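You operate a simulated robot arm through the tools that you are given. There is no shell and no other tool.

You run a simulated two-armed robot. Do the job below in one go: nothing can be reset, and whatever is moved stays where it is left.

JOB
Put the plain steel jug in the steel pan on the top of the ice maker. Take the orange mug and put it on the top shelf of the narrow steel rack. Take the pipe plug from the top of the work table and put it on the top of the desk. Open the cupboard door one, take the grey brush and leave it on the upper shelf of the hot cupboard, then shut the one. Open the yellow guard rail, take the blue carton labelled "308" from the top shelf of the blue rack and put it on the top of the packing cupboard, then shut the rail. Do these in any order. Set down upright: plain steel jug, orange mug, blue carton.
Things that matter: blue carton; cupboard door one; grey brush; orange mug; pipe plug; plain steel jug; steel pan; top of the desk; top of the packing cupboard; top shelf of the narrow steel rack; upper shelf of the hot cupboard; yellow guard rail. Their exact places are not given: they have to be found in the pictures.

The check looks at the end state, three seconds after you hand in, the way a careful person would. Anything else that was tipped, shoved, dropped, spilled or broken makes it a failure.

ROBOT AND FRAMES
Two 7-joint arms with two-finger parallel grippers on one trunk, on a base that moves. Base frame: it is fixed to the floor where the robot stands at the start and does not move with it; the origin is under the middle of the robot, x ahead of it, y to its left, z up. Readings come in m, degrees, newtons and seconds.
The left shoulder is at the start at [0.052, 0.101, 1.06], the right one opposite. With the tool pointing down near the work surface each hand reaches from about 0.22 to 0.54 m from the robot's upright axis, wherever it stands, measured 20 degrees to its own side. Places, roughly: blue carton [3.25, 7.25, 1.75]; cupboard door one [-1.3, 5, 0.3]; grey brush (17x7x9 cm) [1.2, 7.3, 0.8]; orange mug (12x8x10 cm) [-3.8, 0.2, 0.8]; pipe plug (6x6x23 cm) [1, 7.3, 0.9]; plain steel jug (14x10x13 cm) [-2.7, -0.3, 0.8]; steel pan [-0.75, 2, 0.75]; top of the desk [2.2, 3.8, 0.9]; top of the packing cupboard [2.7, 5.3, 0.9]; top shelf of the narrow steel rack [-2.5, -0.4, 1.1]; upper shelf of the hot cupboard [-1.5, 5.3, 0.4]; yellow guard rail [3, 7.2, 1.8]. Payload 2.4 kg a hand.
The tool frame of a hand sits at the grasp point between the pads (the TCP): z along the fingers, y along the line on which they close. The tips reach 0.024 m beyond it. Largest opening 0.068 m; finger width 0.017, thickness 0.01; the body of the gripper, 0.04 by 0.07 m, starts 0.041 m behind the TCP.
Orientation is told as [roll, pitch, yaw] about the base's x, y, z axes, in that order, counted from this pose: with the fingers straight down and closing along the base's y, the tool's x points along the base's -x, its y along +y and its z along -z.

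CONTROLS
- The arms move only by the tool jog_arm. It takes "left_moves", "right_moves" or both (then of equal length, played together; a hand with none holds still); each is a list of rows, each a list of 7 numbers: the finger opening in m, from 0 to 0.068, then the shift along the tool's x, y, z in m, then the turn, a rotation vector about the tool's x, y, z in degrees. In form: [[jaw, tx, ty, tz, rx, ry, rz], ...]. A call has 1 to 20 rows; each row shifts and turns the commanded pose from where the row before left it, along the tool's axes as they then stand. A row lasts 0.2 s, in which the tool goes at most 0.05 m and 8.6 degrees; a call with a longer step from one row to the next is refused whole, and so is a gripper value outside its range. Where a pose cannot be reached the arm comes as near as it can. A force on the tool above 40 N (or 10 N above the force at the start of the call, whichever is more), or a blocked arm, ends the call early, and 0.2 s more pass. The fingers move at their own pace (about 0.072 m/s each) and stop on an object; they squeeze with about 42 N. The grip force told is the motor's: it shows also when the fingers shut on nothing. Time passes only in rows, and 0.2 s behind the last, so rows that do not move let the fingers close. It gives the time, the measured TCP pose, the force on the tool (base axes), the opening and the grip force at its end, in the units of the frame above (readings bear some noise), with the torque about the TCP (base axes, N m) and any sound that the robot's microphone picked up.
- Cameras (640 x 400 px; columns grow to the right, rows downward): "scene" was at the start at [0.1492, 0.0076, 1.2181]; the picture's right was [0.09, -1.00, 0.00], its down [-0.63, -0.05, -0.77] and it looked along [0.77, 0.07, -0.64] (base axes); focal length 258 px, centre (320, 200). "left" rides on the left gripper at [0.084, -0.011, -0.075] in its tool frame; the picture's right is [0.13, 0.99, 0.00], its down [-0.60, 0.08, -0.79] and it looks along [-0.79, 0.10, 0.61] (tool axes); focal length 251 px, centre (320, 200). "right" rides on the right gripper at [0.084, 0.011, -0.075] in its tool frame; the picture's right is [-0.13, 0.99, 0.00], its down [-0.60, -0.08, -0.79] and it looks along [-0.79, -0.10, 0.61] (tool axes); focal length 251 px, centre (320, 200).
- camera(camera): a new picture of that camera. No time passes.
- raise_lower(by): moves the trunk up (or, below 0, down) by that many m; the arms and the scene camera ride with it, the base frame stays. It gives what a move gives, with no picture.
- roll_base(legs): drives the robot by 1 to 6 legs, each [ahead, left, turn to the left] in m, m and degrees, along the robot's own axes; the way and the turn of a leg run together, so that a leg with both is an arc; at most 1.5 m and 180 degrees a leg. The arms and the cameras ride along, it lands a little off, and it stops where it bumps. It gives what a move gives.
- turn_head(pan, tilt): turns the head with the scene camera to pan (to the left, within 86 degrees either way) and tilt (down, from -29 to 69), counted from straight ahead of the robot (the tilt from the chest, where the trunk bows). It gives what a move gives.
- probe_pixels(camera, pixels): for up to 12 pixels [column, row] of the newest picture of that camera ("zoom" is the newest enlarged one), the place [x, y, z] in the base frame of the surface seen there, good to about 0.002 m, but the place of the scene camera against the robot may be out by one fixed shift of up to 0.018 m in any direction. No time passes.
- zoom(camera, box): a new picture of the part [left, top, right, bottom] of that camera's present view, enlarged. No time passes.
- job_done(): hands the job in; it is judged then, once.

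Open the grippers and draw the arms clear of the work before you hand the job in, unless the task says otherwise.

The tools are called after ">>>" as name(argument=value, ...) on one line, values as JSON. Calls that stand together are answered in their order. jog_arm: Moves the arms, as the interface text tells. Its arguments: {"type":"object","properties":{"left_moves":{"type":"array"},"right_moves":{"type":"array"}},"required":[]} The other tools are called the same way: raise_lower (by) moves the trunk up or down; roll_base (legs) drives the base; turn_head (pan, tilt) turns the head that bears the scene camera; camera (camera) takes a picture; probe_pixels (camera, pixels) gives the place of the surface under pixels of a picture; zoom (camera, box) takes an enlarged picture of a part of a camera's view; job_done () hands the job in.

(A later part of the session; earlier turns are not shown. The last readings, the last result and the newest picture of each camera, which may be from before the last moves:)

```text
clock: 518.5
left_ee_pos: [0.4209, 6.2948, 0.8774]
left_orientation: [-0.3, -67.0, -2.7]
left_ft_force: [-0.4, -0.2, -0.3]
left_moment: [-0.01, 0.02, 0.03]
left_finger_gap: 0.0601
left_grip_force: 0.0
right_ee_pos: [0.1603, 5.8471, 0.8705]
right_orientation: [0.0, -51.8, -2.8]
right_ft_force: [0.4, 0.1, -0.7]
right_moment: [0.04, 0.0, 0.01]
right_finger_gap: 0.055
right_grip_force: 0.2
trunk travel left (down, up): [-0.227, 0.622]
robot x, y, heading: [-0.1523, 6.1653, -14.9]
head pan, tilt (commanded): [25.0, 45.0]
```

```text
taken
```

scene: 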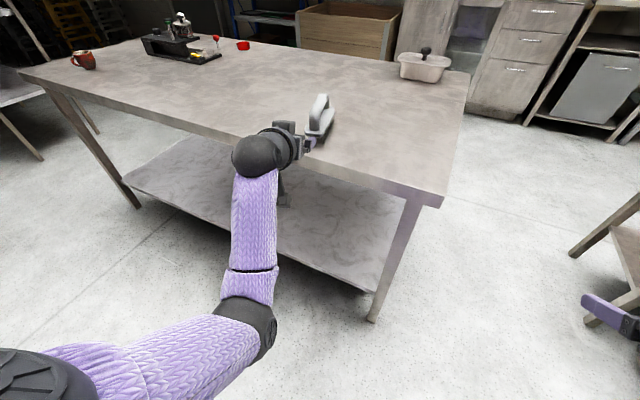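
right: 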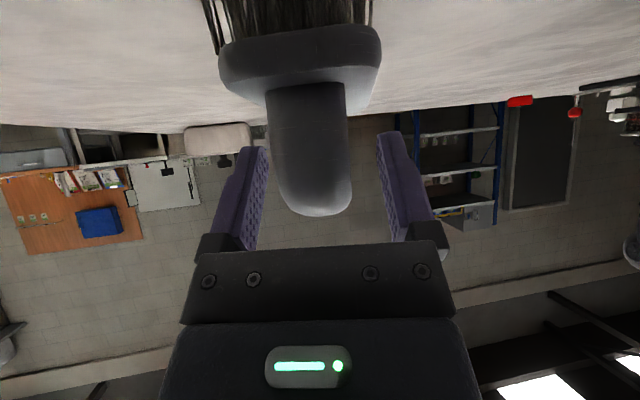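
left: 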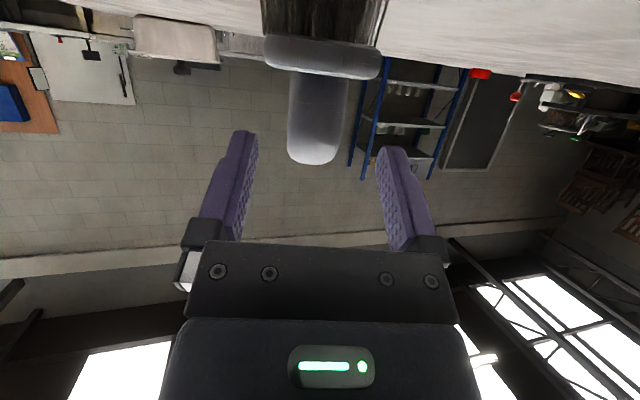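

Well centred. I move the arm forward 3.4 cm and close on the handle.

>>> jog_arm(left_moves=[[0.06, -0.0053, 0, 0.0161, 0, 0, 0], [0.06, -0.0053, 0, 0.0161, 0, 0, 0], [0.06, 0, 0, 0, 0, 0, 0]])

>>> camera(camera="left")

>>> camera(camera="scene")

```text
clock: 519.3
left_ee_pos: [0.4559, 6.2929, 0.8756]
left_orientation: [-0.2, -67.1, -2.8]
left_ft_force: [0.5, 0.3, -0.7]
left_moment: [0.0, 0.03, -0.02]
left_finger_gap: 0.0601
left_grip_force: 0.0
right_ee_pos: [0.1612, 5.8469, 0.8709]
right_orientation: [0.1, -51.8, -2.7]
right_ft_force: [0.3, -0.2, -0.3]
right_moment: [0.0, -0.01, 0.02]
right_finger_gap: 0.0553
right_grip_force: 0.0
trunk travel left (down, up): [-0.227, 0.622]
robot x, y, heading: [-0.1483, 6.166, -14.5]
head pan, tilt (commanded): [25.0, 45.0]
```

```text
taken
```

left: 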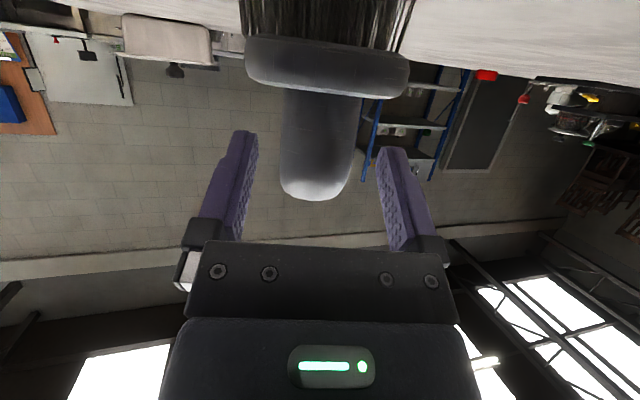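

```text
taken
```

scene: 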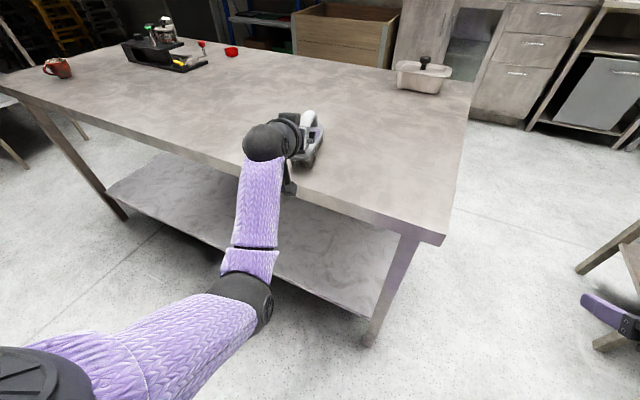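

The handle lies well between the pads. I close the left jaws.

>>> jog_arm(left_moves=[[0, 0, 0, 0, 0, 0, 0], [0, 0, 0, 0, 0, 0, 0], [0, 0, 0, 0, 0, 0, 0], [0, 0, 0, 0, 0, 0, 0], [0, 0, 0, 0, 0, 0, 0]])

>>> raise_lower(by=0.1)

>>> camera(camera="left")

>>> camera(camera="scene")

```text
clock: 520.5
left_ee_pos: [0.456, 6.2926, 0.8771]
left_orientation: [-0.4, -67.1, -2.8]
left_ft_force: [1.2, 0.3, 1.6]
left_moment: [-0.05, -0.07, 0.03]
left_finger_gap: 0.0256
left_grip_force: 41.0
right_ee_pos: [0.1595, 5.8457, 0.8714]
right_orientation: [0.1, -51.8, -2.8]
right_ft_force: [0.1, 0.1, -0.1]
right_moment: [-0.01, 0.01, -0.02]
right_finger_gap: 0.0549
right_grip_force: 0.1
trunk travel left (down, up): [-0.227, 0.622]
robot x, y, heading: [-0.1509, 6.1642, -14.6]
head pan, tilt (commanded): [25.0, 45.0]
```

```text
clock: 521.8
left_ee_pos: [0.4555, 6.2925, 0.9757]
left_orientation: [-0.2, -67.1, -2.8]
left_ft_force: [-1.1, 0.8, -1.4]
left_moment: [0.03, 0.07, -0.03]
left_finger_gap: 0.0254
left_grip_force: 41.5
right_ee_pos: [0.1602, 5.8468, 0.9713]
right_orientation: [0.1, -51.8, -2.8]
right_ft_force: [0.7, -0.1, 0.5]
right_moment: [0.01, -0.04, 0.01]
right_finger_gap: 0.0549
right_grip_force: 0.0
trunk travel left (down, up): [-0.327, 0.523]
robot x, y, heading: [-0.1487, 6.1651, -14.5]
head pan, tilt (commanded): [25.0, 45.0]
```

```text
taken
```

left: 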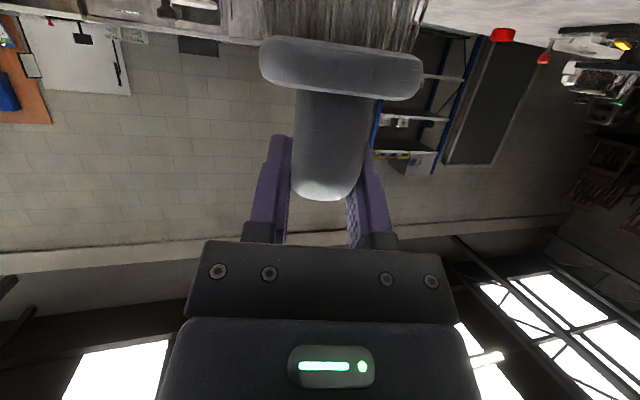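

```text
taken
```

scene: 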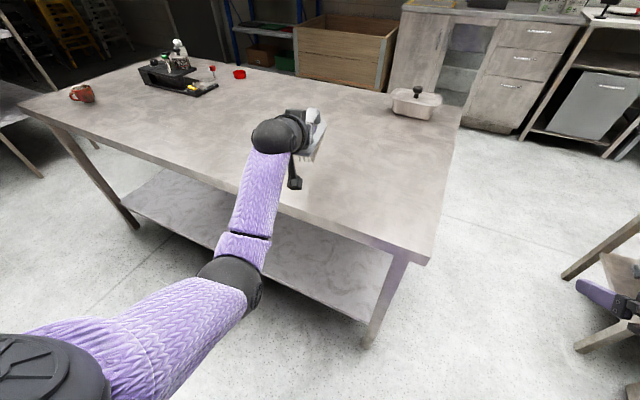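

The brush is now in the left hand (gap 25 mm, 41 N). I raise the trunk, turn round to face the cupboard side, and drive back along the aisle.

>>> raise_lower(by=0.25)

>>> roll_base(legs=[[0, 0, -179], [0, 0.9, 0]])

>>> turn_head(pan=20, tilt=45)

>>> camera(camera="scene")

```text
clock: 524.4
left_ee_pos: [0.4561, 6.2928, 1.2255]
left_orientation: [-0.4, -67.2, -2.9]
left_ft_force: [-0.1, 0.5, -1.2]
left_moment: [-0.01, 0.1, 0.02]
left_finger_gap: 0.0255
left_grip_force: 41.4
right_ee_pos: [0.1603, 5.8475, 1.222]
right_orientation: [0.1, -51.8, -2.8]
right_ft_force: [0.2, 0.2, 0.2]
right_moment: [0.0, -0.02, 0.01]
right_finger_gap: 0.0551
right_grip_force: 0.1
trunk travel left (down, up): [-0.577, 0.273]
robot x, y, heading: [-0.1458, 6.1656, -14.8]
head pan, tilt (commanded): [25.0, 45.0]
```

```text
clock: 536.5
left_ee_pos: [-0.9648, 5.1557, 1.2254]
left_orientation: [-0.2, -67.0, 178.4]
left_ft_force: [0.2, -0.5, -1.5]
left_moment: [0.0, -0.1, 0.0]
left_finger_gap: 0.0258
left_grip_force: 41.2
right_ee_pos: [-0.678, 5.606, 1.2215]
right_orientation: [0.1, -51.8, 178.2]
right_ft_force: [-0.3, -0.9, -0.4]
right_moment: [-0.02, -0.01, 0.0]
right_finger_gap: 0.0549
right_grip_force: 0.1
trunk travel left (down, up): [-0.577, 0.273]
robot x, y, heading: [-0.3607, 5.2966, 166.3]
head pan, tilt (commanded): [25.0, 45.0]
```

```text
clock: 537.1
left_ee_pos: [-0.9653, 5.1567, 1.2266]
left_orientation: [-0.3, -67.1, 178.1]
left_ft_force: [1.0, -0.2, -0.8]
left_moment: [0.02, -0.08, 0.0]
left_finger_gap: 0.0257
left_grip_force: 41.2
right_ee_pos: [-0.6776, 5.6075, 1.2224]
right_orientation: [0.2, -51.8, 178.2]
right_ft_force: [0.0, -0.8, 0.7]
right_moment: [0.02, -0.03, 0.01]
right_finger_gap: 0.0549
right_grip_force: 0.1
trunk travel left (down, up): [-0.577, 0.273]
robot x, y, heading: [-0.3649, 5.2936, 166.1]
head pan, tilt (commanded): [20.0, 45.0]
```

```text
taken
```

scene: 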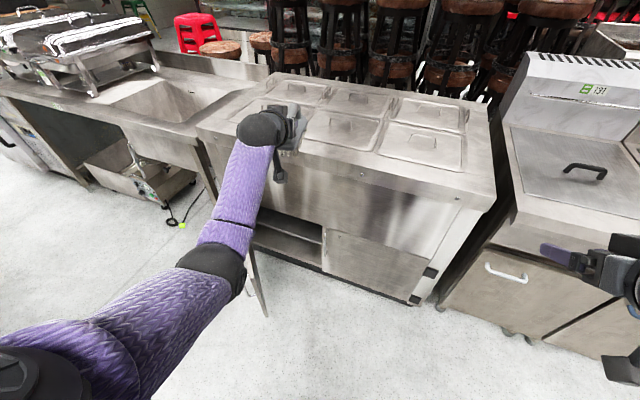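

I probe the left elbow and forearm to see how they will pass the open door.

>>> probe_pixels(camera="scene", pixels=[[215, 262], [240, 280], [225, 240], [240, 180], [262, 125], [130, 320], [295, 120], [265, 310], [250, 275]])

```text
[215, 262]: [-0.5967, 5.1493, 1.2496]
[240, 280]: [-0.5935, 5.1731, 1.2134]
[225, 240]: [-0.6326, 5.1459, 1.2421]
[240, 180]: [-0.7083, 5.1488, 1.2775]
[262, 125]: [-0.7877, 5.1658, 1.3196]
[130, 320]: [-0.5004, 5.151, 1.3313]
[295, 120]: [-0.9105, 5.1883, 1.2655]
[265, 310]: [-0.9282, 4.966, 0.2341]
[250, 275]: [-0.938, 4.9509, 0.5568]
```

The forearm runs straight ahead beside the body, so it can pass the door's edge. I square up, lower the trunk nearly fully and lower the left hand by 0.19 m.

>>> roll_base(legs=[[0, 0, -2]])

>>> raise_lower(by=-0.4)

>>> raise_lower(by=-0.17)

>>> jog_arm(left_moves=[[0, 0.0437, 0, 0.0185, 0, 0, 0], [0, 0.0437, 0, 0.0185, 0, 0, 0], [0, 0.0437, 0, 0.0185, 0, 0, 0], [0, 0.0437, 0, 0.0185, 0, 0, 0], [0, 0, 0, 0, 0, 0, 0]])

>>> camera(camera="scene")

```text
clock: 537.9
left_ee_pos: [-0.9689, 5.1776, 1.2259]
left_orientation: [-0.3, -67.2, 176.2]
left_ft_force: [0.9, -0.1, -1.9]
left_moment: [-0.01, -0.04, 0.0]
left_finger_gap: 0.0253
left_grip_force: 41.3
right_ee_pos: [-0.6662, 5.6182, 1.2218]
right_orientation: [0.1, -51.8, 176.2]
right_ft_force: [0.8, 0.9, 0.5]
right_moment: [0.0, -0.02, 0.03]
right_finger_gap: 0.0549
right_grip_force: 0.1
trunk travel left (down, up): [-0.577, 0.273]
robot x, y, heading: [-0.3646, 5.2927, 164.2]
head pan, tilt (commanded): [20.0, 45.0]
```

```text
clock: 541.7
left_ee_pos: [-0.9694, 5.1776, 0.8257]
left_orientation: [-0.4, -67.1, 176.3]
left_ft_force: [0.5, 0.8, -1.0]
left_moment: [0.01, -0.02, -0.04]
left_finger_gap: 0.0254
left_grip_force: 41.3
right_ee_pos: [-0.6662, 5.6184, 0.8209]
right_orientation: [0.1, -51.7, 176.2]
right_ft_force: [0.2, 0.4, -0.8]
right_moment: [-0.01, 0.02, -0.02]
right_finger_gap: 0.0549
right_grip_force: 0.1
trunk travel left (down, up): [-0.177, 0.673]
robot x, y, heading: [-0.3622, 5.2939, 164.0]
head pan, tilt (commanded): [20.0, 45.0]
```

```text
clock: 543.6
left_ee_pos: [-0.9698, 5.1775, 0.656]
left_orientation: [-0.3, -67.1, 176.3]
left_ft_force: [0.4, -0.1, -2.1]
left_moment: [-0.01, -0.05, -0.01]
left_finger_gap: 0.0257
left_grip_force: 41.0
right_ee_pos: [-0.6727, 5.6219, 0.6212]
right_orientation: [1.9, -46.1, 174.8]
right_ft_force: [0.2, 1.1, -0.4]
right_moment: [0.0, 0.0, -0.04]
right_finger_gap: 0.055
right_grip_force: 0.0
trunk travel left (down, up): [-0.007, 0.843]
robot x, y, heading: [-0.3638, 5.2923, 163.9]
head pan, tilt (commanded): [20.0, 45.0]
```

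```text
clock: 544.8
left_ee_pos: [-0.9691, 5.1777, 0.465]
left_orientation: [-0.2, -67.1, 176.1]
left_ft_force: [-0.7, 0.0, -0.6]
left_moment: [0.01, -0.08, -0.03]
left_finger_gap: 0.0258
left_grip_force: 41.3
right_ee_pos: [-0.6736, 5.6219, 0.6215]
right_orientation: [2.0, -46.2, 174.9]
right_ft_force: [-0.2, 0.0, 0.4]
right_moment: [-0.02, 0.0, 0.01]
right_finger_gap: 0.0549
right_grip_force: 0.1
trunk travel left (down, up): [-0.007, 0.843]
robot x, y, heading: [-0.3615, 5.2922, 164.1]
head pan, tilt (commanded): [20.0, 45.0]
```

```text
taken
```

scene: 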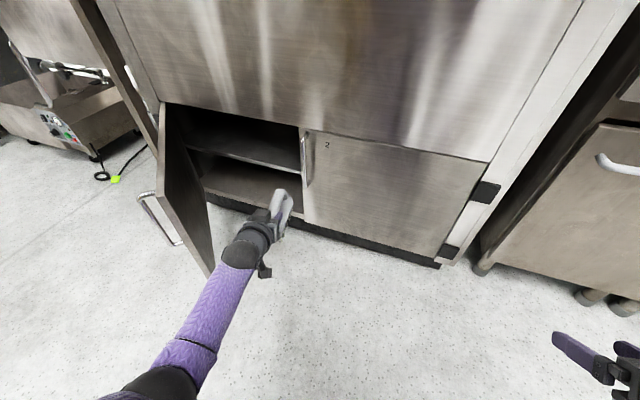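

The brush is at shelf height. I zoom in and probe the door edge, shelf edge and opening from here.

>>> zoom(camera="scene", box=[140, 90, 340, 290])

>>> probe_pixels(camera="scene", pixels=[[210, 262], [180, 110], [240, 160], [280, 167], [298, 155], [250, 140], [304, 140], [230, 118], [200, 230], [285, 205], [312, 150], [290, 128]])

```text
2.00 times, centred on (240, 190) of scene
```

zoom: 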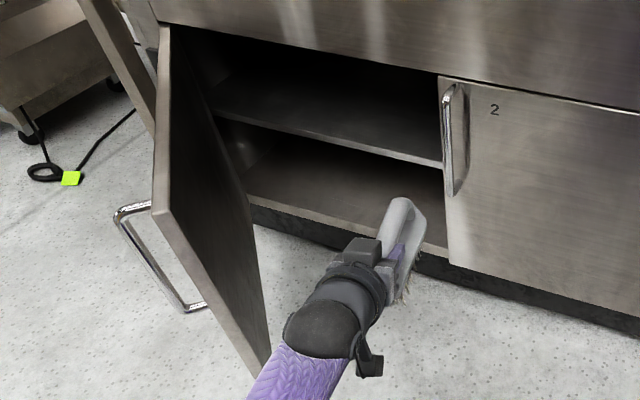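

```text
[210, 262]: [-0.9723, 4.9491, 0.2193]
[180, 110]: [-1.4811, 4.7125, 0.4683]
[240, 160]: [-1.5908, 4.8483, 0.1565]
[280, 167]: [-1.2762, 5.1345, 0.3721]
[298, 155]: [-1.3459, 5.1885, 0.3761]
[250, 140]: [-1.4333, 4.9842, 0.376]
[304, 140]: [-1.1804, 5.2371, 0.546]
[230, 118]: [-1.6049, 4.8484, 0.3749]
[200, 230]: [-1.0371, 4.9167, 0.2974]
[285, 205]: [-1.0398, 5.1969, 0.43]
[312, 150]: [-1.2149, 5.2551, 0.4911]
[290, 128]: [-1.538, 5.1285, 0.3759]
```

Everything agrees: door edge at e2≈4.49, shelf edge at e1≈-2.65. I shift 0.148 m left and 0.2 m ahead, then check.

>>> roll_base(legs=[[0, 0.148, 0], [0.2, 0, 0]])

>>> camera(camera="scene")

>>> camera(camera="left")

```text
clock: 547.4
left_ee_pos: [-1.203, 5.0888, 0.4652]
left_orientation: [-0.3, -67.0, 176.1]
left_ft_force: [-0.1, 0.4, -1.2]
left_moment: [0.02, -0.06, 0.02]
left_finger_gap: 0.0254
left_grip_force: 41.4
right_ee_pos: [-0.9071, 5.5337, 0.6204]
right_orientation: [1.9, -46.2, 175.0]
right_ft_force: [0.4, -1.1, 0.6]
right_moment: [-0.03, -0.02, -0.03]
right_finger_gap: 0.0549
right_grip_force: 0.1
trunk travel left (down, up): [-0.007, 0.843]
robot x, y, heading: [-0.5986, 5.2078, 164.5]
head pan, tilt (commanded): [20.0, 45.0]
```

```text
taken
```

scene: 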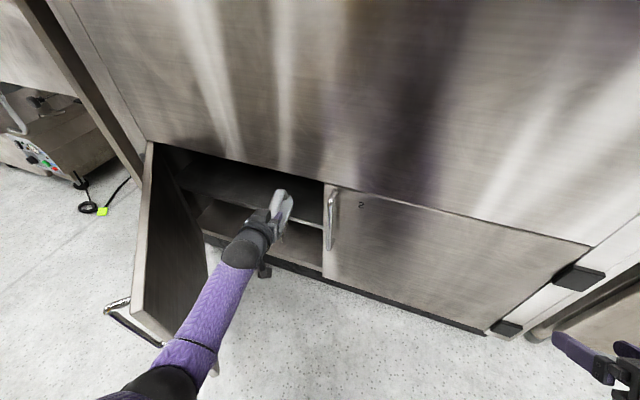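

```text
taken
```

left: 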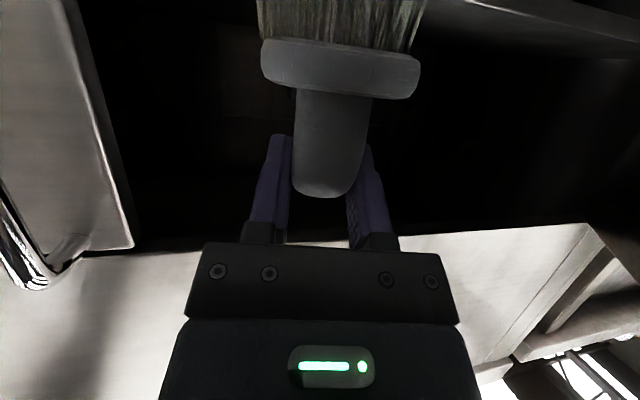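

The brush is entering the opening above the shelf. I probe the shelf with the wrist camera to verify height.

>>> probe_pixels(camera="left", pixels=[[540, 12], [600, 30], [480, 8], [560, 38], [300, 248], [500, 235], [120, 200], [160, 100], [450, 30]])

```text
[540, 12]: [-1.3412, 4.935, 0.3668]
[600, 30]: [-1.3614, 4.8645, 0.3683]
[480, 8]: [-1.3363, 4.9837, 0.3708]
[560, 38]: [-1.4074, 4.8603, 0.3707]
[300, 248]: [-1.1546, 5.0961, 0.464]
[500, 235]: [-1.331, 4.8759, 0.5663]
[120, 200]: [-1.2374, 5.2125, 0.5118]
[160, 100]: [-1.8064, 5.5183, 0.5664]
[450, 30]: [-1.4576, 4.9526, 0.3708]
```

Shelf true z is 0.371, opening top 0.566. I drive ahead 0.13 m more.

>>> roll_base(legs=[[0.13, 0, 0]])

>>> camera(camera="left")

>>> camera(camera="scene")

```text
clock: 548.7
left_ee_pos: [-1.328, 5.1251, 0.4639]
left_orientation: [-0.3, -67.0, 176.2]
left_ft_force: [-0.9, -0.9, -0.6]
left_moment: [0.0, -0.04, -0.01]
left_finger_gap: 0.0258
left_grip_force: 41.1
right_ee_pos: [-1.0334, 5.5698, 0.6219]
right_orientation: [2.0, -46.1, 175.0]
right_ft_force: [1.0, 0.7, -0.3]
right_moment: [0.0, 0.01, 0.02]
right_finger_gap: 0.055
right_grip_force: 0.0
trunk travel left (down, up): [-0.007, 0.843]
robot x, y, heading: [-0.7199, 5.2426, 164.1]
head pan, tilt (commanded): [20.0, 45.0]
```

```text
taken
```

left: 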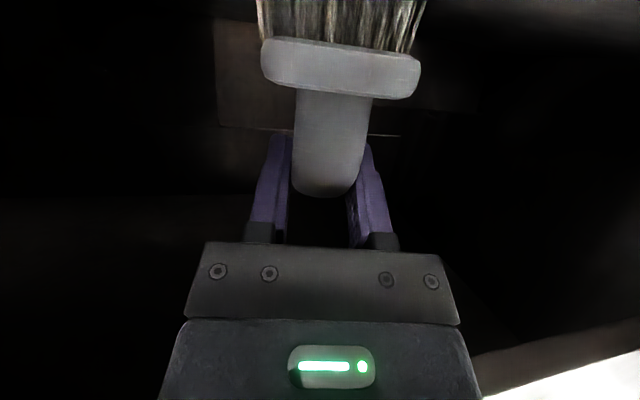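

```text
taken
```

scene: 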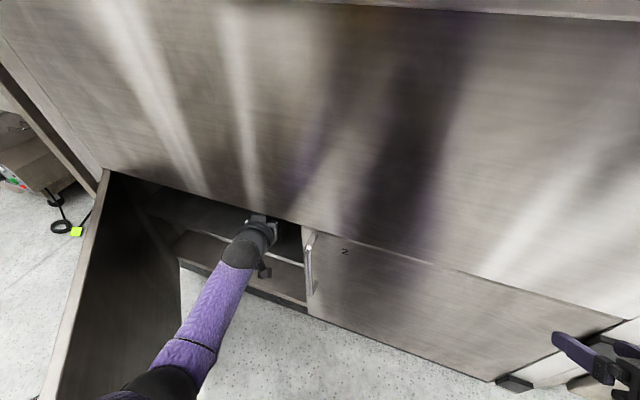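

TCP is now 7 cm inside. I go 1.5 cm further, then lower the brush onto the shelf in small steps.

>>> roll_base(legs=[[0.015, 0, 0]])

>>> jog_arm(left_moves=[[0, 0.0046, 0, 0.002, 0, 0, 0], [0, 0.0046, 0, 0.002, 0, 0, 0], [0, 0.0037, 0, 0.0016, 0, 0, 0], [0, 0, 0, 0, 0, 0, 0]])

>>> jog_arm(left_moves=[[0, 0.0028, 0, 0.0012, 0, 0, 0], [0, 0, 0, 0, 0, 0, 0]])

```text
clock: 549.5
left_ee_pos: [-1.3413, 5.1294, 0.4636]
left_orientation: [-0.1, -67.1, 176.3]
left_ft_force: [1.2, 0.2, -1.5]
left_moment: [0.06, -0.07, -0.01]
left_finger_gap: 0.0256
left_grip_force: 40.8
right_ee_pos: [-1.047, 5.572, 0.6207]
right_orientation: [2.0, -46.2, 175.1]
right_ft_force: [0.3, 0.1, 0.3]
right_moment: [-0.01, 0.01, -0.01]
right_finger_gap: 0.055
right_grip_force: 0.2
trunk travel left (down, up): [-0.007, 0.843]
robot x, y, heading: [-0.7335, 5.2469, 164.2]
head pan, tilt (commanded): [20.0, 45.0]
```

```text
clock: 550.5
left_ee_pos: [-1.3427, 5.1299, 0.4509]
left_orientation: [-0.3, -67.0, 176.2]
left_ft_force: [0.2, -0.2, -1.2]
left_moment: [-0.02, -0.06, 0.0]
left_finger_gap: 0.0256
left_grip_force: 41.2
right_ee_pos: [-1.0466, 5.5722, 0.6215]
right_orientation: [1.8, -46.2, 175.1]
right_ft_force: [-0.5, 0.2, 0.6]
right_moment: [-0.01, -0.01, 0.03]
right_finger_gap: 0.0548
right_grip_force: 0.0
trunk travel left (down, up): [-0.007, 0.843]
robot x, y, heading: [-0.7335, 5.2468, 164.0]
head pan, tilt (commanded): [20.0, 45.0]
```

```text
clock: 551.0
left_ee_pos: [-1.3434, 5.1296, 0.4483]
left_orientation: [-0.3, -67.1, 176.2]
left_ft_force: [0.4, 0.2, -0.6]
left_moment: [0.02, -0.05, 0.03]
left_finger_gap: 0.0256
left_grip_force: 41.1
right_ee_pos: [-1.0484, 5.5732, 0.622]
right_orientation: [2.0, -46.2, 175.0]
right_ft_force: [0.4, 0.0, 0.5]
right_moment: [0.03, -0.01, 0.01]
right_finger_gap: 0.0551
right_grip_force: 0.1
trunk travel left (down, up): [-0.007, 0.843]
robot x, y, heading: [-0.7385, 5.2474, 164.4]
head pan, tilt (commanded): [20.0, 45.0]
```

Nearly there. I lower by 2 mm steps until the force changes.

>>> jog_arm(left_moves=[[0, 0.0018, 0, 0.0008, 0, 0, 0], [0, 0, 0, 0, 0, 0, 0]])

>>> jog_arm(left_moves=[[0, 0.0018, 0, 0.0008, 0, 0, 0], [0, 0, 0, 0, 0, 0, 0]])

```text
clock: 551.6
left_ee_pos: [-1.3432, 5.1299, 0.4461]
left_orientation: [-0.3, -67.3, 176.2]
left_ft_force: [0.5, -0.6, 0.6]
left_moment: [0.08, 0.2, 0.01]
left_finger_gap: 0.0254
left_grip_force: 41.3
right_ee_pos: [-1.0469, 5.5734, 0.6206]
right_orientation: [2.0, -46.3, 175.0]
right_ft_force: [0.3, 0.3, -0.1]
right_moment: [0.0, -0.03, 0.01]
right_finger_gap: 0.0551
right_grip_force: 0.2
trunk travel left (down, up): [-0.007, 0.843]
robot x, y, heading: [-0.7308, 5.2477, 164.3]
head pan, tilt (commanded): [20.0, 45.0]
```

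```text
clock: 552.2
left_ee_pos: [-1.3421, 5.1291, 0.4462]
left_orientation: [-0.3, -67.3, 176.1]
left_ft_force: [1.6, -0.9, 14.5]
left_moment: [0.11, -0.45, -0.01]
left_finger_gap: 0.0255
left_grip_force: 41.3
right_ee_pos: [-1.0459, 5.5733, 0.6223]
right_orientation: [1.9, -46.2, 175.0]
right_ft_force: [0.1, 0.4, -0.6]
right_moment: [0.0, 0.01, 0.02]
right_finger_gap: 0.0551
right_grip_force: 0.1
trunk travel left (down, up): [-0.007, 0.843]
robot x, y, heading: [-0.7378, 5.2469, 164.0]
head pan, tilt (commanded): [20.0, 45.0]
```

Contact (+14.5 N). I open the left jaws.

>>> jog_arm(left_moves=[[0.03, 0, 0, 0, 0, 0, 0], [0.04, 0, 0, 0, 0, 0, 0], [0.05, 0, 0, 0, 0, 0, 0], [0.05, 0, 0, 0, 0, 0, 0]])

>>> camera(camera="left")

```text
clock: 553.2
left_ee_pos: [-1.3416, 5.1296, 0.4433]
left_orientation: [-0.2, -67.1, 176.3]
left_ft_force: [-0.3, -0.5, -0.4]
left_moment: [-0.02, -0.01, 0.01]
left_finger_gap: 0.0502
left_grip_force: 0.2
right_ee_pos: [-1.0465, 5.5721, 0.6216]
right_orientation: [1.9, -46.0, 175.1]
right_ft_force: [0.1, 0.4, -0.8]
right_moment: [0.0, 0.03, 0.0]
right_finger_gap: 0.0551
right_grip_force: 0.0
trunk travel left (down, up): [-0.007, 0.843]
robot x, y, heading: [-0.7346, 5.2447, 164.0]
head pan, tilt (commanded): [20.0, 45.0]
```

```text
taken
```

left: 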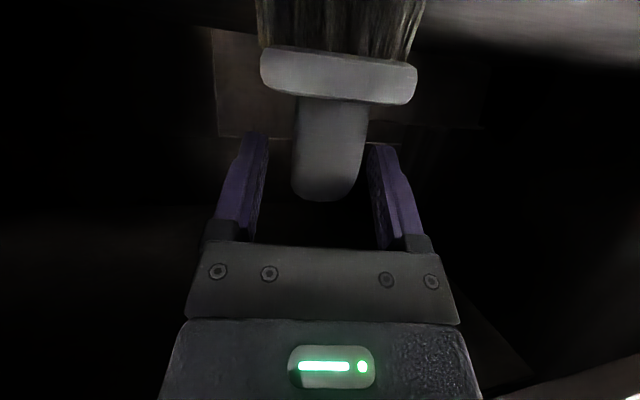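

Released. I withdraw exactly along the tool's axis with the base, then further back.

>>> roll_base(legs=[[-0.098, -0.021, 0], [-0.25, -0.02, 0]])

>>> camera(camera="scene")

>>> camera(camera="left")

```text
clock: 555.8
left_ee_pos: [-0.995, 5.0745, 0.4443]
left_orientation: [-0.2, -67.1, 176.1]
left_ft_force: [0.2, 0.4, 0.3]
left_moment: [-0.01, -0.01, 0.03]
left_finger_gap: 0.0498
left_grip_force: 0.1
right_ee_pos: [-0.6985, 5.5185, 0.6205]
right_orientation: [1.9, -46.1, 174.8]
right_ft_force: [0.1, 0.4, 0.2]
right_moment: [-0.03, 0.0, -0.03]
right_finger_gap: 0.0552
right_grip_force: 0.1
trunk travel left (down, up): [-0.007, 0.843]
robot x, y, heading: [-0.3859, 5.1884, 164.1]
head pan, tilt (commanded): [20.0, 45.0]
```

```text
taken
```

scene: 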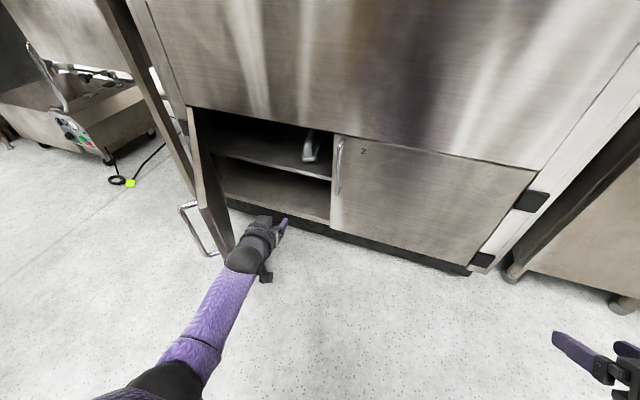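

```text
taken
```

left: 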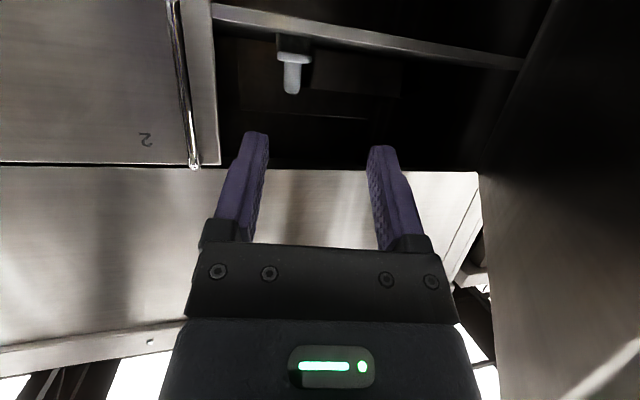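

The brush stands on the upper shelf at (312,147). I zoom and probe to see whether it is clear of the door.

>>> zoom(camera="scene", box=[260, 110, 360, 200])

>>> probe_pixels(camera="zoom", pixels=[[310, 215], [330, 225], [300, 230], [320, 180], [310, 240], [200, 215], [240, 245], [290, 222]])

```text
4.44 times, centred on (310, 155) of scene
```

zoom: 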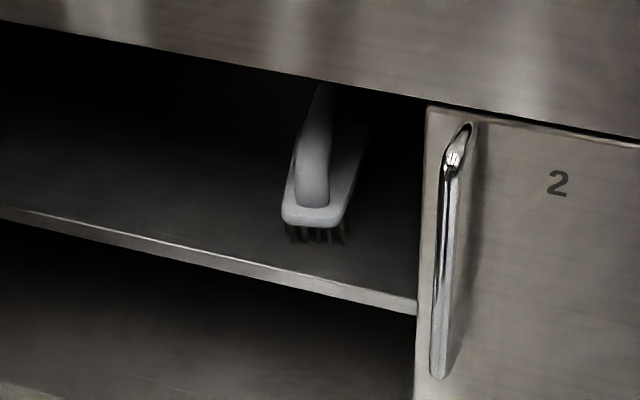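

```text
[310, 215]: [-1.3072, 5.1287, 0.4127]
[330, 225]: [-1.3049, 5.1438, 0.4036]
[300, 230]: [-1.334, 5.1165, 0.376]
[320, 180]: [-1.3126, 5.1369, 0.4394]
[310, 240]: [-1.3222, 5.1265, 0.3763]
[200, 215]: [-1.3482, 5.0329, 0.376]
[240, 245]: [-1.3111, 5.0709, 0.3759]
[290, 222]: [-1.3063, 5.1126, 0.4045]
```

The brush is 2.5 cm inside the shelf edge. To shut door one I close the left jaws, pull the hand back, go round the door's edge and push it from outside.

>>> jog_arm(left_moves=[[0, 0.013, 0, -0.0307, 0, 0, 0], [0, 0.013, 0, -0.0307, 0, 0, 0], [0, 0.013, 0, -0.0307, 0, 0, 0], [0, 0, 0, 0, 0, 0, 0]])

>>> roll_base(legs=[[-0.1, 0, 0], [0, 0.17, 0]])

>>> camera(camera="scene")

```text
clock: 556.8
left_ee_pos: [-0.8945, 5.0668, 0.4432]
left_orientation: [-0.3, -67.1, 176.0]
left_ft_force: [-0.7, -0.1, -1.0]
left_moment: [-0.02, -0.01, -0.01]
left_finger_gap: 0.0001
left_grip_force: 23.7
right_ee_pos: [-0.6979, 5.5167, 0.6213]
right_orientation: [1.9, -46.2, 174.9]
right_ft_force: [0.7, -0.1, -0.4]
right_moment: [0.01, 0.01, -0.01]
right_finger_gap: 0.0548
right_grip_force: 0.0
trunk travel left (down, up): [-0.007, 0.843]
robot x, y, heading: [-0.3906, 5.1899, 164.3]
head pan, tilt (commanded): [20.0, 45.0]
```

```text
clock: 559.1
left_ee_pos: [-0.8454, 4.8766, 0.4427]
left_orientation: [-0.2, -67.1, 175.9]
left_ft_force: [-0.3, -0.2, -0.1]
left_moment: [-0.01, -0.01, 0.0]
left_finger_gap: 0.0
left_grip_force: 23.8
right_ee_pos: [-0.6474, 5.3251, 0.6212]
right_orientation: [2.0, -46.2, 174.6]
right_ft_force: [0.2, -0.2, 0.6]
right_moment: [0.02, 0.03, 0.0]
right_finger_gap: 0.0552
right_grip_force: 0.0
trunk travel left (down, up): [-0.007, 0.843]
robot x, y, heading: [-0.3404, 4.9978, 164.1]
head pan, tilt (commanded): [20.0, 45.0]
```

```text
taken
```

scene: 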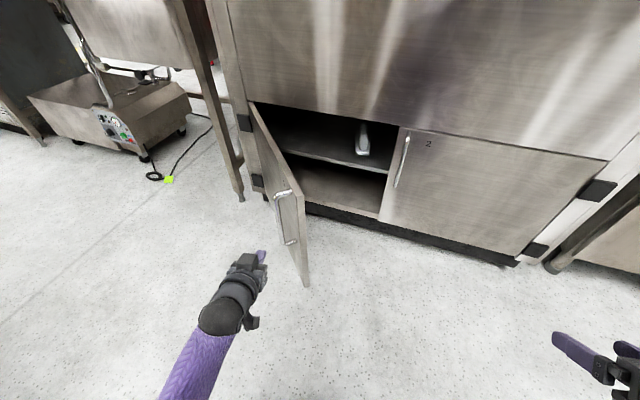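

The hand is outside the door's edge. I shift 7.5 cm left to miss the handle bar and push forward in stages.

>>> roll_base(legs=[[0, 0.075, 0], [0.18, 0, 0]])

>>> roll_base(legs=[[0.1, 0, 0]])

>>> camera(camera="scene")

```text
clock: 561.2
left_ee_pos: [-1.0372, 4.8546, 0.4426]
left_orientation: [-0.2, -67.1, 176.0]
left_ft_force: [0.8, 0.5, -0.2]
left_moment: [0.03, 0.0, -0.01]
left_finger_gap: 0.0001
left_grip_force: 23.6
right_ee_pos: [-0.8398, 5.3045, 0.6211]
right_orientation: [1.9, -46.3, 174.6]
right_ft_force: [-0.6, 0.6, 0.1]
right_moment: [0.0, 0.0, 0.03]
right_finger_gap: 0.0547
right_grip_force: 0.1
trunk travel left (down, up): [-0.007, 0.843]
robot x, y, heading: [-0.5297, 4.9785, 163.7]
head pan, tilt (commanded): [20.0, 45.0]
```

```text
clock: 562.4
left_ee_pos: [-1.1324, 4.8831, 0.444]
left_orientation: [-0.3, -67.1, 175.9]
left_ft_force: [0.9, 0.9, 0.4]
left_moment: [0.01, -0.01, 0.0]
left_finger_gap: 0.0
left_grip_force: 23.7
right_ee_pos: [-0.9359, 5.3322, 0.6199]
right_orientation: [1.9, -46.4, 174.6]
right_ft_force: [-1.0, 0.3, -0.8]
right_moment: [0.01, 0.03, 0.02]
right_finger_gap: 0.055
right_grip_force: 0.1
trunk travel left (down, up): [-0.007, 0.843]
robot x, y, heading: [-0.6226, 5.0046, 163.7]
head pan, tilt (commanded): [20.0, 45.0]
```

```text
taken
```

scene: 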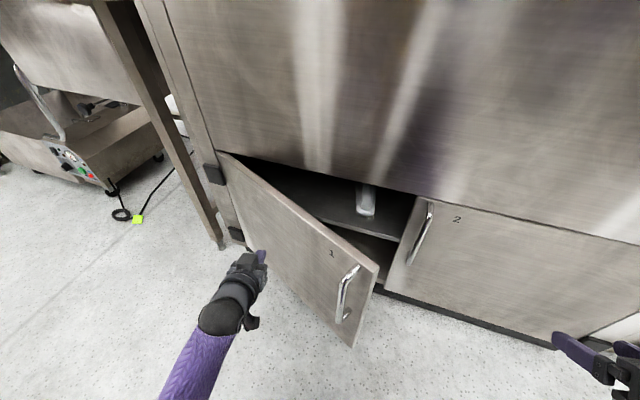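

The hand is pushing the door shut. I continue forward.

>>> roll_base(legs=[[0.1, 0, 0]])

>>> roll_base(legs=[[0.05, 0, 0]])

>>> camera(camera="scene")

```text
clock: 563.5
left_ee_pos: [-1.2296, 4.9105, 0.4434]
left_orientation: [-0.3, -67.1, 175.9]
left_ft_force: [-0.4, -0.7, -0.4]
left_moment: [-0.05, 0.03, 0.02]
left_finger_gap: 0.0
left_grip_force: 23.7
right_ee_pos: [-1.0317, 5.3596, 0.6228]
right_orientation: [1.9, -46.3, 174.5]
right_ft_force: [0.0, 0.2, -0.3]
right_moment: [-0.01, -0.02, 0.0]
right_finger_gap: 0.0551
right_grip_force: 0.0
trunk travel left (down, up): [-0.007, 0.843]
robot x, y, heading: [-0.7202, 5.0283, 163.9]
head pan, tilt (commanded): [20.0, 45.0]
```

```text
clock: 564.4
left_ee_pos: [-1.2774, 4.9248, 0.4433]
left_orientation: [-0.2, -67.2, 175.7]
left_ft_force: [-1.0, 0.5, -0.3]
left_moment: [0.01, 0.0, 0.0]
left_finger_gap: 0.0001
left_grip_force: 23.2
right_ee_pos: [-1.0786, 5.3733, 0.6207]
right_orientation: [1.8, -46.3, 174.5]
right_ft_force: [-0.2, -0.4, 0.3]
right_moment: [-0.01, -0.01, 0.0]
right_finger_gap: 0.055
right_grip_force: 0.1
trunk travel left (down, up): [-0.007, 0.843]
robot x, y, heading: [-0.7685, 5.0424, 163.7]
head pan, tilt (commanded): [20.0, 45.0]
```

```text
taken
```

scene: 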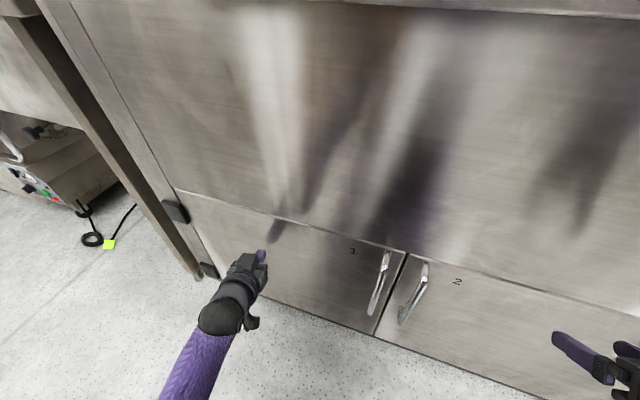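

The door looks almost shut. I zoom to verify and probe both doors near the seam.

>>> zoom(camera="scene", box=[330, 220, 470, 350])

>>> probe_pixels(camera="scene", pixels=[[395, 270], [410, 275], [380, 310], [400, 320], [360, 250], [430, 270], [300, 240], [200, 210], [360, 300], [440, 300]])

```text
3.08 times, centred on (400, 285) of scene
```

zoom: 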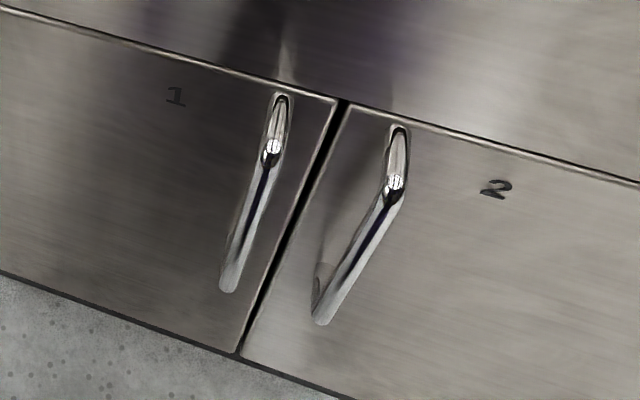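

```text
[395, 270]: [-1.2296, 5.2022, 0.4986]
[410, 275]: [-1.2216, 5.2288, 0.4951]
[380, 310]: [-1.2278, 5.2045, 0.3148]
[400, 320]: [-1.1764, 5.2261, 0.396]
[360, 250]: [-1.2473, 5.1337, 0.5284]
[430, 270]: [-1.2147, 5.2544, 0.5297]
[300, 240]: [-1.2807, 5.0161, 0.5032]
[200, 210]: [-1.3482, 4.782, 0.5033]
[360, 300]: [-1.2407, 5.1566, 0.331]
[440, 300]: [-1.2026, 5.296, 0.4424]
```

Both doors are flush (e1≈-2.617): door one is shut with the brush inside. I back off, raise the trunk, and reverse through the gap between the tables to the corridor.

>>> roll_base(legs=[[-0.35, 0, 0]])

>>> raise_lower(by=0.4)

>>> raise_lower(by=0.2)

>>> camera(camera="scene")

```text
clock: 566.7
left_ee_pos: [-0.9408, 4.8265, 0.4449]
left_orientation: [-0.2, -67.1, 175.8]
left_ft_force: [1.5, 0.3, 0.5]
left_moment: [0.03, -0.01, -0.02]
left_finger_gap: 0.0001
left_grip_force: 23.6
right_ee_pos: [-0.7425, 5.2772, 0.6216]
right_orientation: [1.9, -46.2, 174.7]
right_ft_force: [0.4, -0.3, 0.5]
right_moment: [0.04, 0.0, 0.0]
right_finger_gap: 0.0551
right_grip_force: 0.1
trunk travel left (down, up): [-0.007, 0.843]
robot x, y, heading: [-0.4343, 4.9461, 163.7]
head pan, tilt (commanded): [20.0, 45.0]
```

```text
clock: 570.5
left_ee_pos: [-0.9411, 4.8261, 0.8437]
left_orientation: [-0.3, -67.1, 175.9]
left_ft_force: [-0.5, 0.0, -0.3]
left_moment: [-0.03, -0.02, 0.0]
left_finger_gap: 0.0
left_grip_force: 23.7
right_ee_pos: [-0.7434, 5.2757, 1.0206]
right_orientation: [1.9, -46.4, 174.7]
right_ft_force: [-0.3, 0.0, 0.3]
right_moment: [0.04, 0.0, 0.01]
right_finger_gap: 0.0548
right_grip_force: 0.0
trunk travel left (down, up): [-0.407, 0.443]
robot x, y, heading: [-0.4317, 4.9465, 163.7]
head pan, tilt (commanded): [20.0, 45.0]
```

```text
clock: 572.7
left_ee_pos: [-0.941, 4.8263, 1.0444]
left_orientation: [-0.2, -67.1, 175.9]
left_ft_force: [-0.4, -0.1, -0.6]
left_moment: [0.01, 0.03, 0.01]
left_finger_gap: 0.0
left_grip_force: 23.9
right_ee_pos: [-0.7427, 5.2757, 1.2214]
right_orientation: [2.0, -46.1, 174.7]
right_ft_force: [-0.1, 0.1, 0.5]
right_moment: [-0.01, 0.0, 0.01]
right_finger_gap: 0.0549
right_grip_force: 0.0
trunk travel left (down, up): [-0.607, 0.243]
robot x, y, heading: [-0.4306, 4.946, 163.9]
head pan, tilt (commanded): [20.0, 45.0]
```

```text
taken
```

scene: 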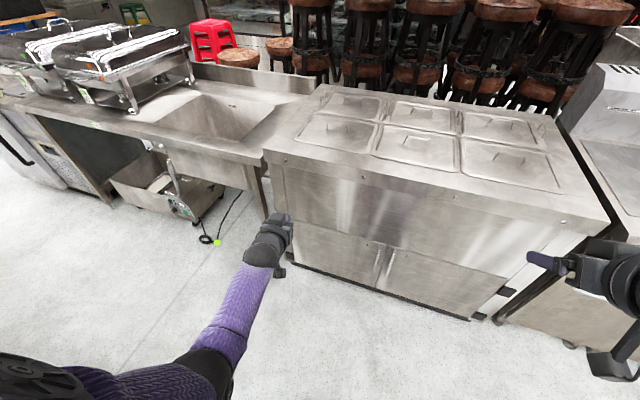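

Both doors are closed. I strafe right 0.85 m and reverse 1.9 m through the gap.

>>> roll_base(legs=[[0, -0.85, 0]])

>>> roll_base(legs=[[-1.0, 0, 0], [-0.9, 0, 0]])

```text
clock: 577.2
left_ee_pos: [-0.706, 5.6417, 1.0439]
left_orientation: [-0.2, -67.1, 175.8]
left_ft_force: [0.9, 1.1, 0.8]
left_moment: [0.03, -0.01, -0.01]
left_finger_gap: 0.0
left_grip_force: 23.7
right_ee_pos: [-0.5087, 6.0924, 1.221]
right_orientation: [1.9, -46.3, 174.7]
right_ft_force: [0.2, -0.5, 0.6]
right_moment: [-0.03, 0.03, 0.0]
right_finger_gap: 0.0549
right_grip_force: 0.1
trunk travel left (down, up): [-0.607, 0.243]
robot x, y, heading: [-0.2005, 5.7631, 163.9]
head pan, tilt (commanded): [20.0, 45.0]
```

```text
clock: 586.8
left_ee_pos: [1.1319, 5.1116, 1.0438]
left_orientation: [-0.2, -67.2, 175.7]
left_ft_force: [-0.4, 0.0, -1.0]
left_moment: [0.01, 0.01, -0.02]
left_finger_gap: 0.0001
left_grip_force: 24.3
right_ee_pos: [1.3315, 5.5604, 1.2203]
right_orientation: [1.8, -46.3, 174.5]
right_ft_force: [-0.2, 0.2, 0.7]
right_moment: [0.0, -0.02, -0.01]
right_finger_gap: 0.0553
right_grip_force: 0.1
trunk travel left (down, up): [-0.607, 0.243]
robot x, y, heading: [1.6378, 5.2309, 163.4]
head pan, tilt (commanded): [20.0, 45.0]
```

Through. I turn right to face down the corridor, go ahead 1.5 m, and look at the blue rack.

>>> roll_base(legs=[[0, 0, -89.5], [1.5, 0, 0]])

>>> turn_head(pan=-45, tilt=5)

>>> camera(camera="scene")

```text
clock: 598.0
left_ee_pos: [1.9774, 7.1553, 1.0438]
left_orientation: [-0.2, -67.1, 84.0]
left_ft_force: [0.7, 0.0, 0.0]
left_moment: [-0.01, 0.03, 0.01]
left_finger_gap: 0.0001
left_grip_force: 23.4
right_ee_pos: [2.4197, 6.9425, 1.2217]
right_orientation: [1.9, -46.2, 82.8]
right_ft_force: [-0.3, -0.3, -0.6]
right_moment: [-0.03, -0.01, -0.02]
right_finger_gap: 0.0549
right_grip_force: 0.1
trunk travel left (down, up): [-0.607, 0.243]
robot x, y, heading: [2.0842, 6.6443, 72.0]
head pan, tilt (commanded): [20.0, 45.0]
```

```text
clock: 599.3
left_ee_pos: [1.9773, 7.1546, 1.0452]
left_orientation: [-0.2, -67.2, 84.0]
left_ft_force: [0.4, 0.2, -1.1]
left_moment: [-0.01, -0.01, 0.03]
left_finger_gap: 0.0001
left_grip_force: 23.1
right_ee_pos: [2.4211, 6.942, 1.2209]
right_orientation: [1.9, -46.3, 82.9]
right_ft_force: [0.2, 1.3, -0.5]
right_moment: [-0.02, -0.03, 0.01]
right_finger_gap: 0.0549
right_grip_force: 0.0
trunk travel left (down, up): [-0.607, 0.243]
robot x, y, heading: [2.0843, 6.6418, 72.2]
head pan, tilt (commanded): [-45.0, 5.0]
```

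```text
taken
```

scene: 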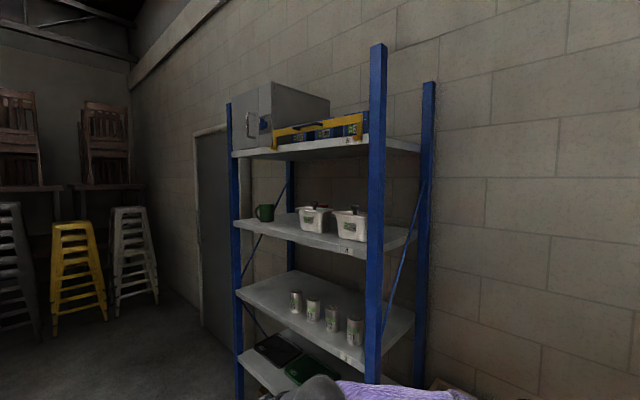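

I zoom on the top shelf with the yellow rail and the cartons.

>>> zoom(camera="scene", box=[220, 70, 400, 180])

>>> probe_pixels(camera="scene", pixels=[[275, 132], [365, 120], [320, 128], [300, 155], [360, 140], [235, 155], [375, 200], [350, 130], [310, 110], [262, 125], [290, 130], [330, 148]])

```text
3.56 times, centred on (310, 125) of scene
```

zoom: 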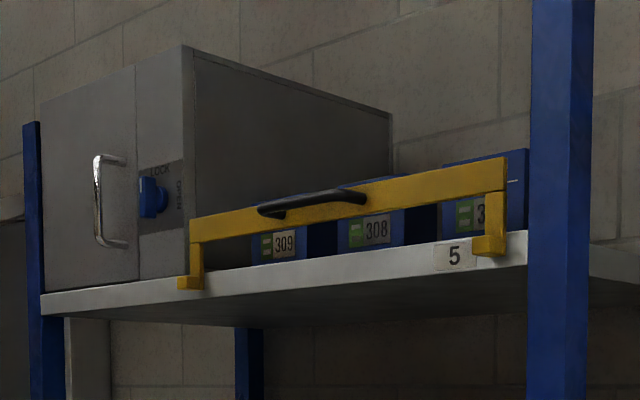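

```text
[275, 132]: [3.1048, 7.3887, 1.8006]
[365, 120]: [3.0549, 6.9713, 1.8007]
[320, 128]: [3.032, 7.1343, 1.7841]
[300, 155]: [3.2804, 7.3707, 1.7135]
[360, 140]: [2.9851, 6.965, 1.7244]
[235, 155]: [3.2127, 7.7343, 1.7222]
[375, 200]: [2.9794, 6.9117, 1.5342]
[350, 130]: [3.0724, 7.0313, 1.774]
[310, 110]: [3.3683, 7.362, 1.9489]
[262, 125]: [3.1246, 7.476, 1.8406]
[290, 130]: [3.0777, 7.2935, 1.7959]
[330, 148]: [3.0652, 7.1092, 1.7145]
```

I see the yellow rail with a black handle, brackets at the shelf's front edge, and cartons 309, 308 and another. I drive in front of the rack, face it and raise the trunk to look from above.

>>> roll_base(legs=[[0.78, 0, 0], [0, 0, -88]])

>>> raise_lower(by=0.24)

>>> turn_head(pan=0, tilt=10)

>>> camera(camera="scene")

```text
clock: 607.3
left_ee_pos: [2.8333, 7.5096, 1.0437]
left_orientation: [-0.2, -67.1, -4.4]
left_ft_force: [-0.2, -1.2, 0.5]
left_moment: [-0.03, -0.05, 0.0]
left_finger_gap: 0.0
left_grip_force: 23.8
right_ee_pos: [2.6338, 7.0604, 1.2217]
right_orientation: [1.9, -46.4, -5.4]
right_ft_force: [-0.5, -0.3, 0.0]
right_moment: [-0.01, 0.0, 0.01]
right_finger_gap: 0.0548
right_grip_force: 0.1
trunk travel left (down, up): [-0.607, 0.243]
robot x, y, heading: [2.3234, 7.3867, -16.3]
head pan, tilt (commanded): [-45.0, 5.0]
```

```text
clock: 609.8
left_ee_pos: [2.8334, 7.5095, 1.2847]
left_orientation: [-0.2, -67.2, -4.2]
left_ft_force: [0.3, 0.7, 0.0]
left_moment: [-0.01, -0.01, 0.02]
left_finger_gap: 0.0001
left_grip_force: 23.0
right_ee_pos: [2.6347, 7.0608, 1.4614]
right_orientation: [1.9, -46.2, -5.4]
right_ft_force: [0.3, -0.4, 0.3]
right_moment: [-0.01, 0.03, -0.02]
right_finger_gap: 0.055
right_grip_force: 0.1
trunk travel left (down, up): [-0.847, 0.003]
robot x, y, heading: [2.3258, 7.3919, -16.2]
head pan, tilt (commanded): [-45.0, 5.0]
```

```text
clock: 610.9
left_ee_pos: [2.8316, 7.509, 1.2847]
left_orientation: [-0.2, -67.0, -4.3]
left_ft_force: [-0.1, 0.8, 0.1]
left_moment: [0.01, -0.02, 0.02]
left_finger_gap: 0.0
left_grip_force: 23.6
right_ee_pos: [2.6335, 7.0609, 1.4604]
right_orientation: [1.9, -46.3, -5.5]
right_ft_force: [0.1, 0.1, -0.7]
right_moment: [-0.05, -0.01, -0.02]
right_finger_gap: 0.055
right_grip_force: 0.0
trunk travel left (down, up): [-0.847, 0.003]
robot x, y, heading: [2.3255, 7.3907, -16.4]
head pan, tilt (commanded): [0.0, 10.0]
```

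```text
taken
```

scene: 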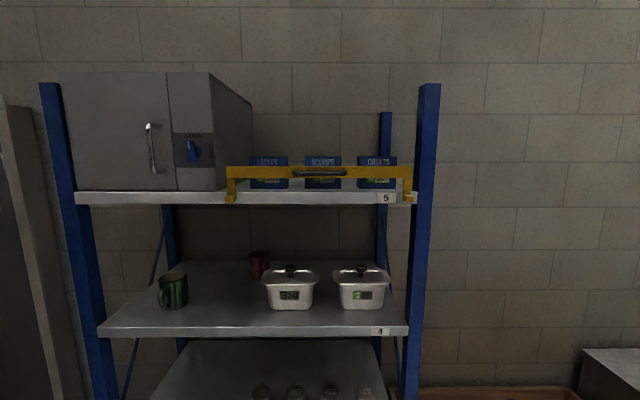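

Now I see the front: cartons behind the rail at (268,172), (322,172), (376,172). I zoom in and probe.

>>> zoom(camera="scene", box=[210, 130, 430, 220])

>>> probe_pixels(camera="zoom", pixels=[[325, 80], [325, 165], [280, 100], [380, 100], [325, 110], [50, 115], [585, 110], [330, 125], [60, 205], [580, 205], [160, 85], [480, 85]])

```text
2.91 times, centred on (320, 175) of scene
```

zoom: 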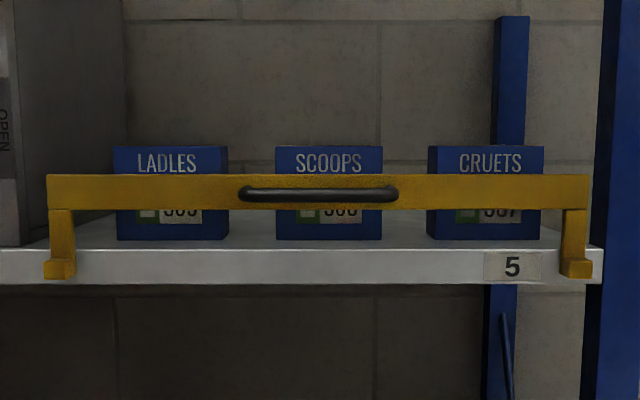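

```text
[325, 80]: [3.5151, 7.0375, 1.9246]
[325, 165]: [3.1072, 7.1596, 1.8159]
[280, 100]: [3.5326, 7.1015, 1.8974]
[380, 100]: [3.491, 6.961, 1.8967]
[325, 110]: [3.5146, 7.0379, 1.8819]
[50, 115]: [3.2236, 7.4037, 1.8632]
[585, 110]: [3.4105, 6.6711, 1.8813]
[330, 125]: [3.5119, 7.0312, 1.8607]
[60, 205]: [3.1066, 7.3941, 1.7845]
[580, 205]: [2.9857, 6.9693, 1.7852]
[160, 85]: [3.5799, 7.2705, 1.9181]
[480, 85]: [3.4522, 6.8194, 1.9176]
```

I probe the carton's edges, the bar, the handle and the brackets.

>>> probe_pixels(camera="zoom", pixels=[[328, 150], [328, 236], [280, 228], [378, 228], [120, 190], [320, 195], [245, 192], [395, 192], [60, 268], [578, 268], [60, 225], [300, 265]])

```text
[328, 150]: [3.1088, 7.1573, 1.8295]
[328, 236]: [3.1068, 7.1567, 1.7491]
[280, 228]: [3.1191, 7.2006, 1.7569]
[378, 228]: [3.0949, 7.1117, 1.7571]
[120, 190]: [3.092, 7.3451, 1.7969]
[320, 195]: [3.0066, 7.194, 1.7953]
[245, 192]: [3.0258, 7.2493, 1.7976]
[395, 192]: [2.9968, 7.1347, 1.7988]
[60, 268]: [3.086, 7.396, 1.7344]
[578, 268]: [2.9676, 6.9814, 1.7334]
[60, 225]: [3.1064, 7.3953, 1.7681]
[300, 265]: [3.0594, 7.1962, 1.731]
```

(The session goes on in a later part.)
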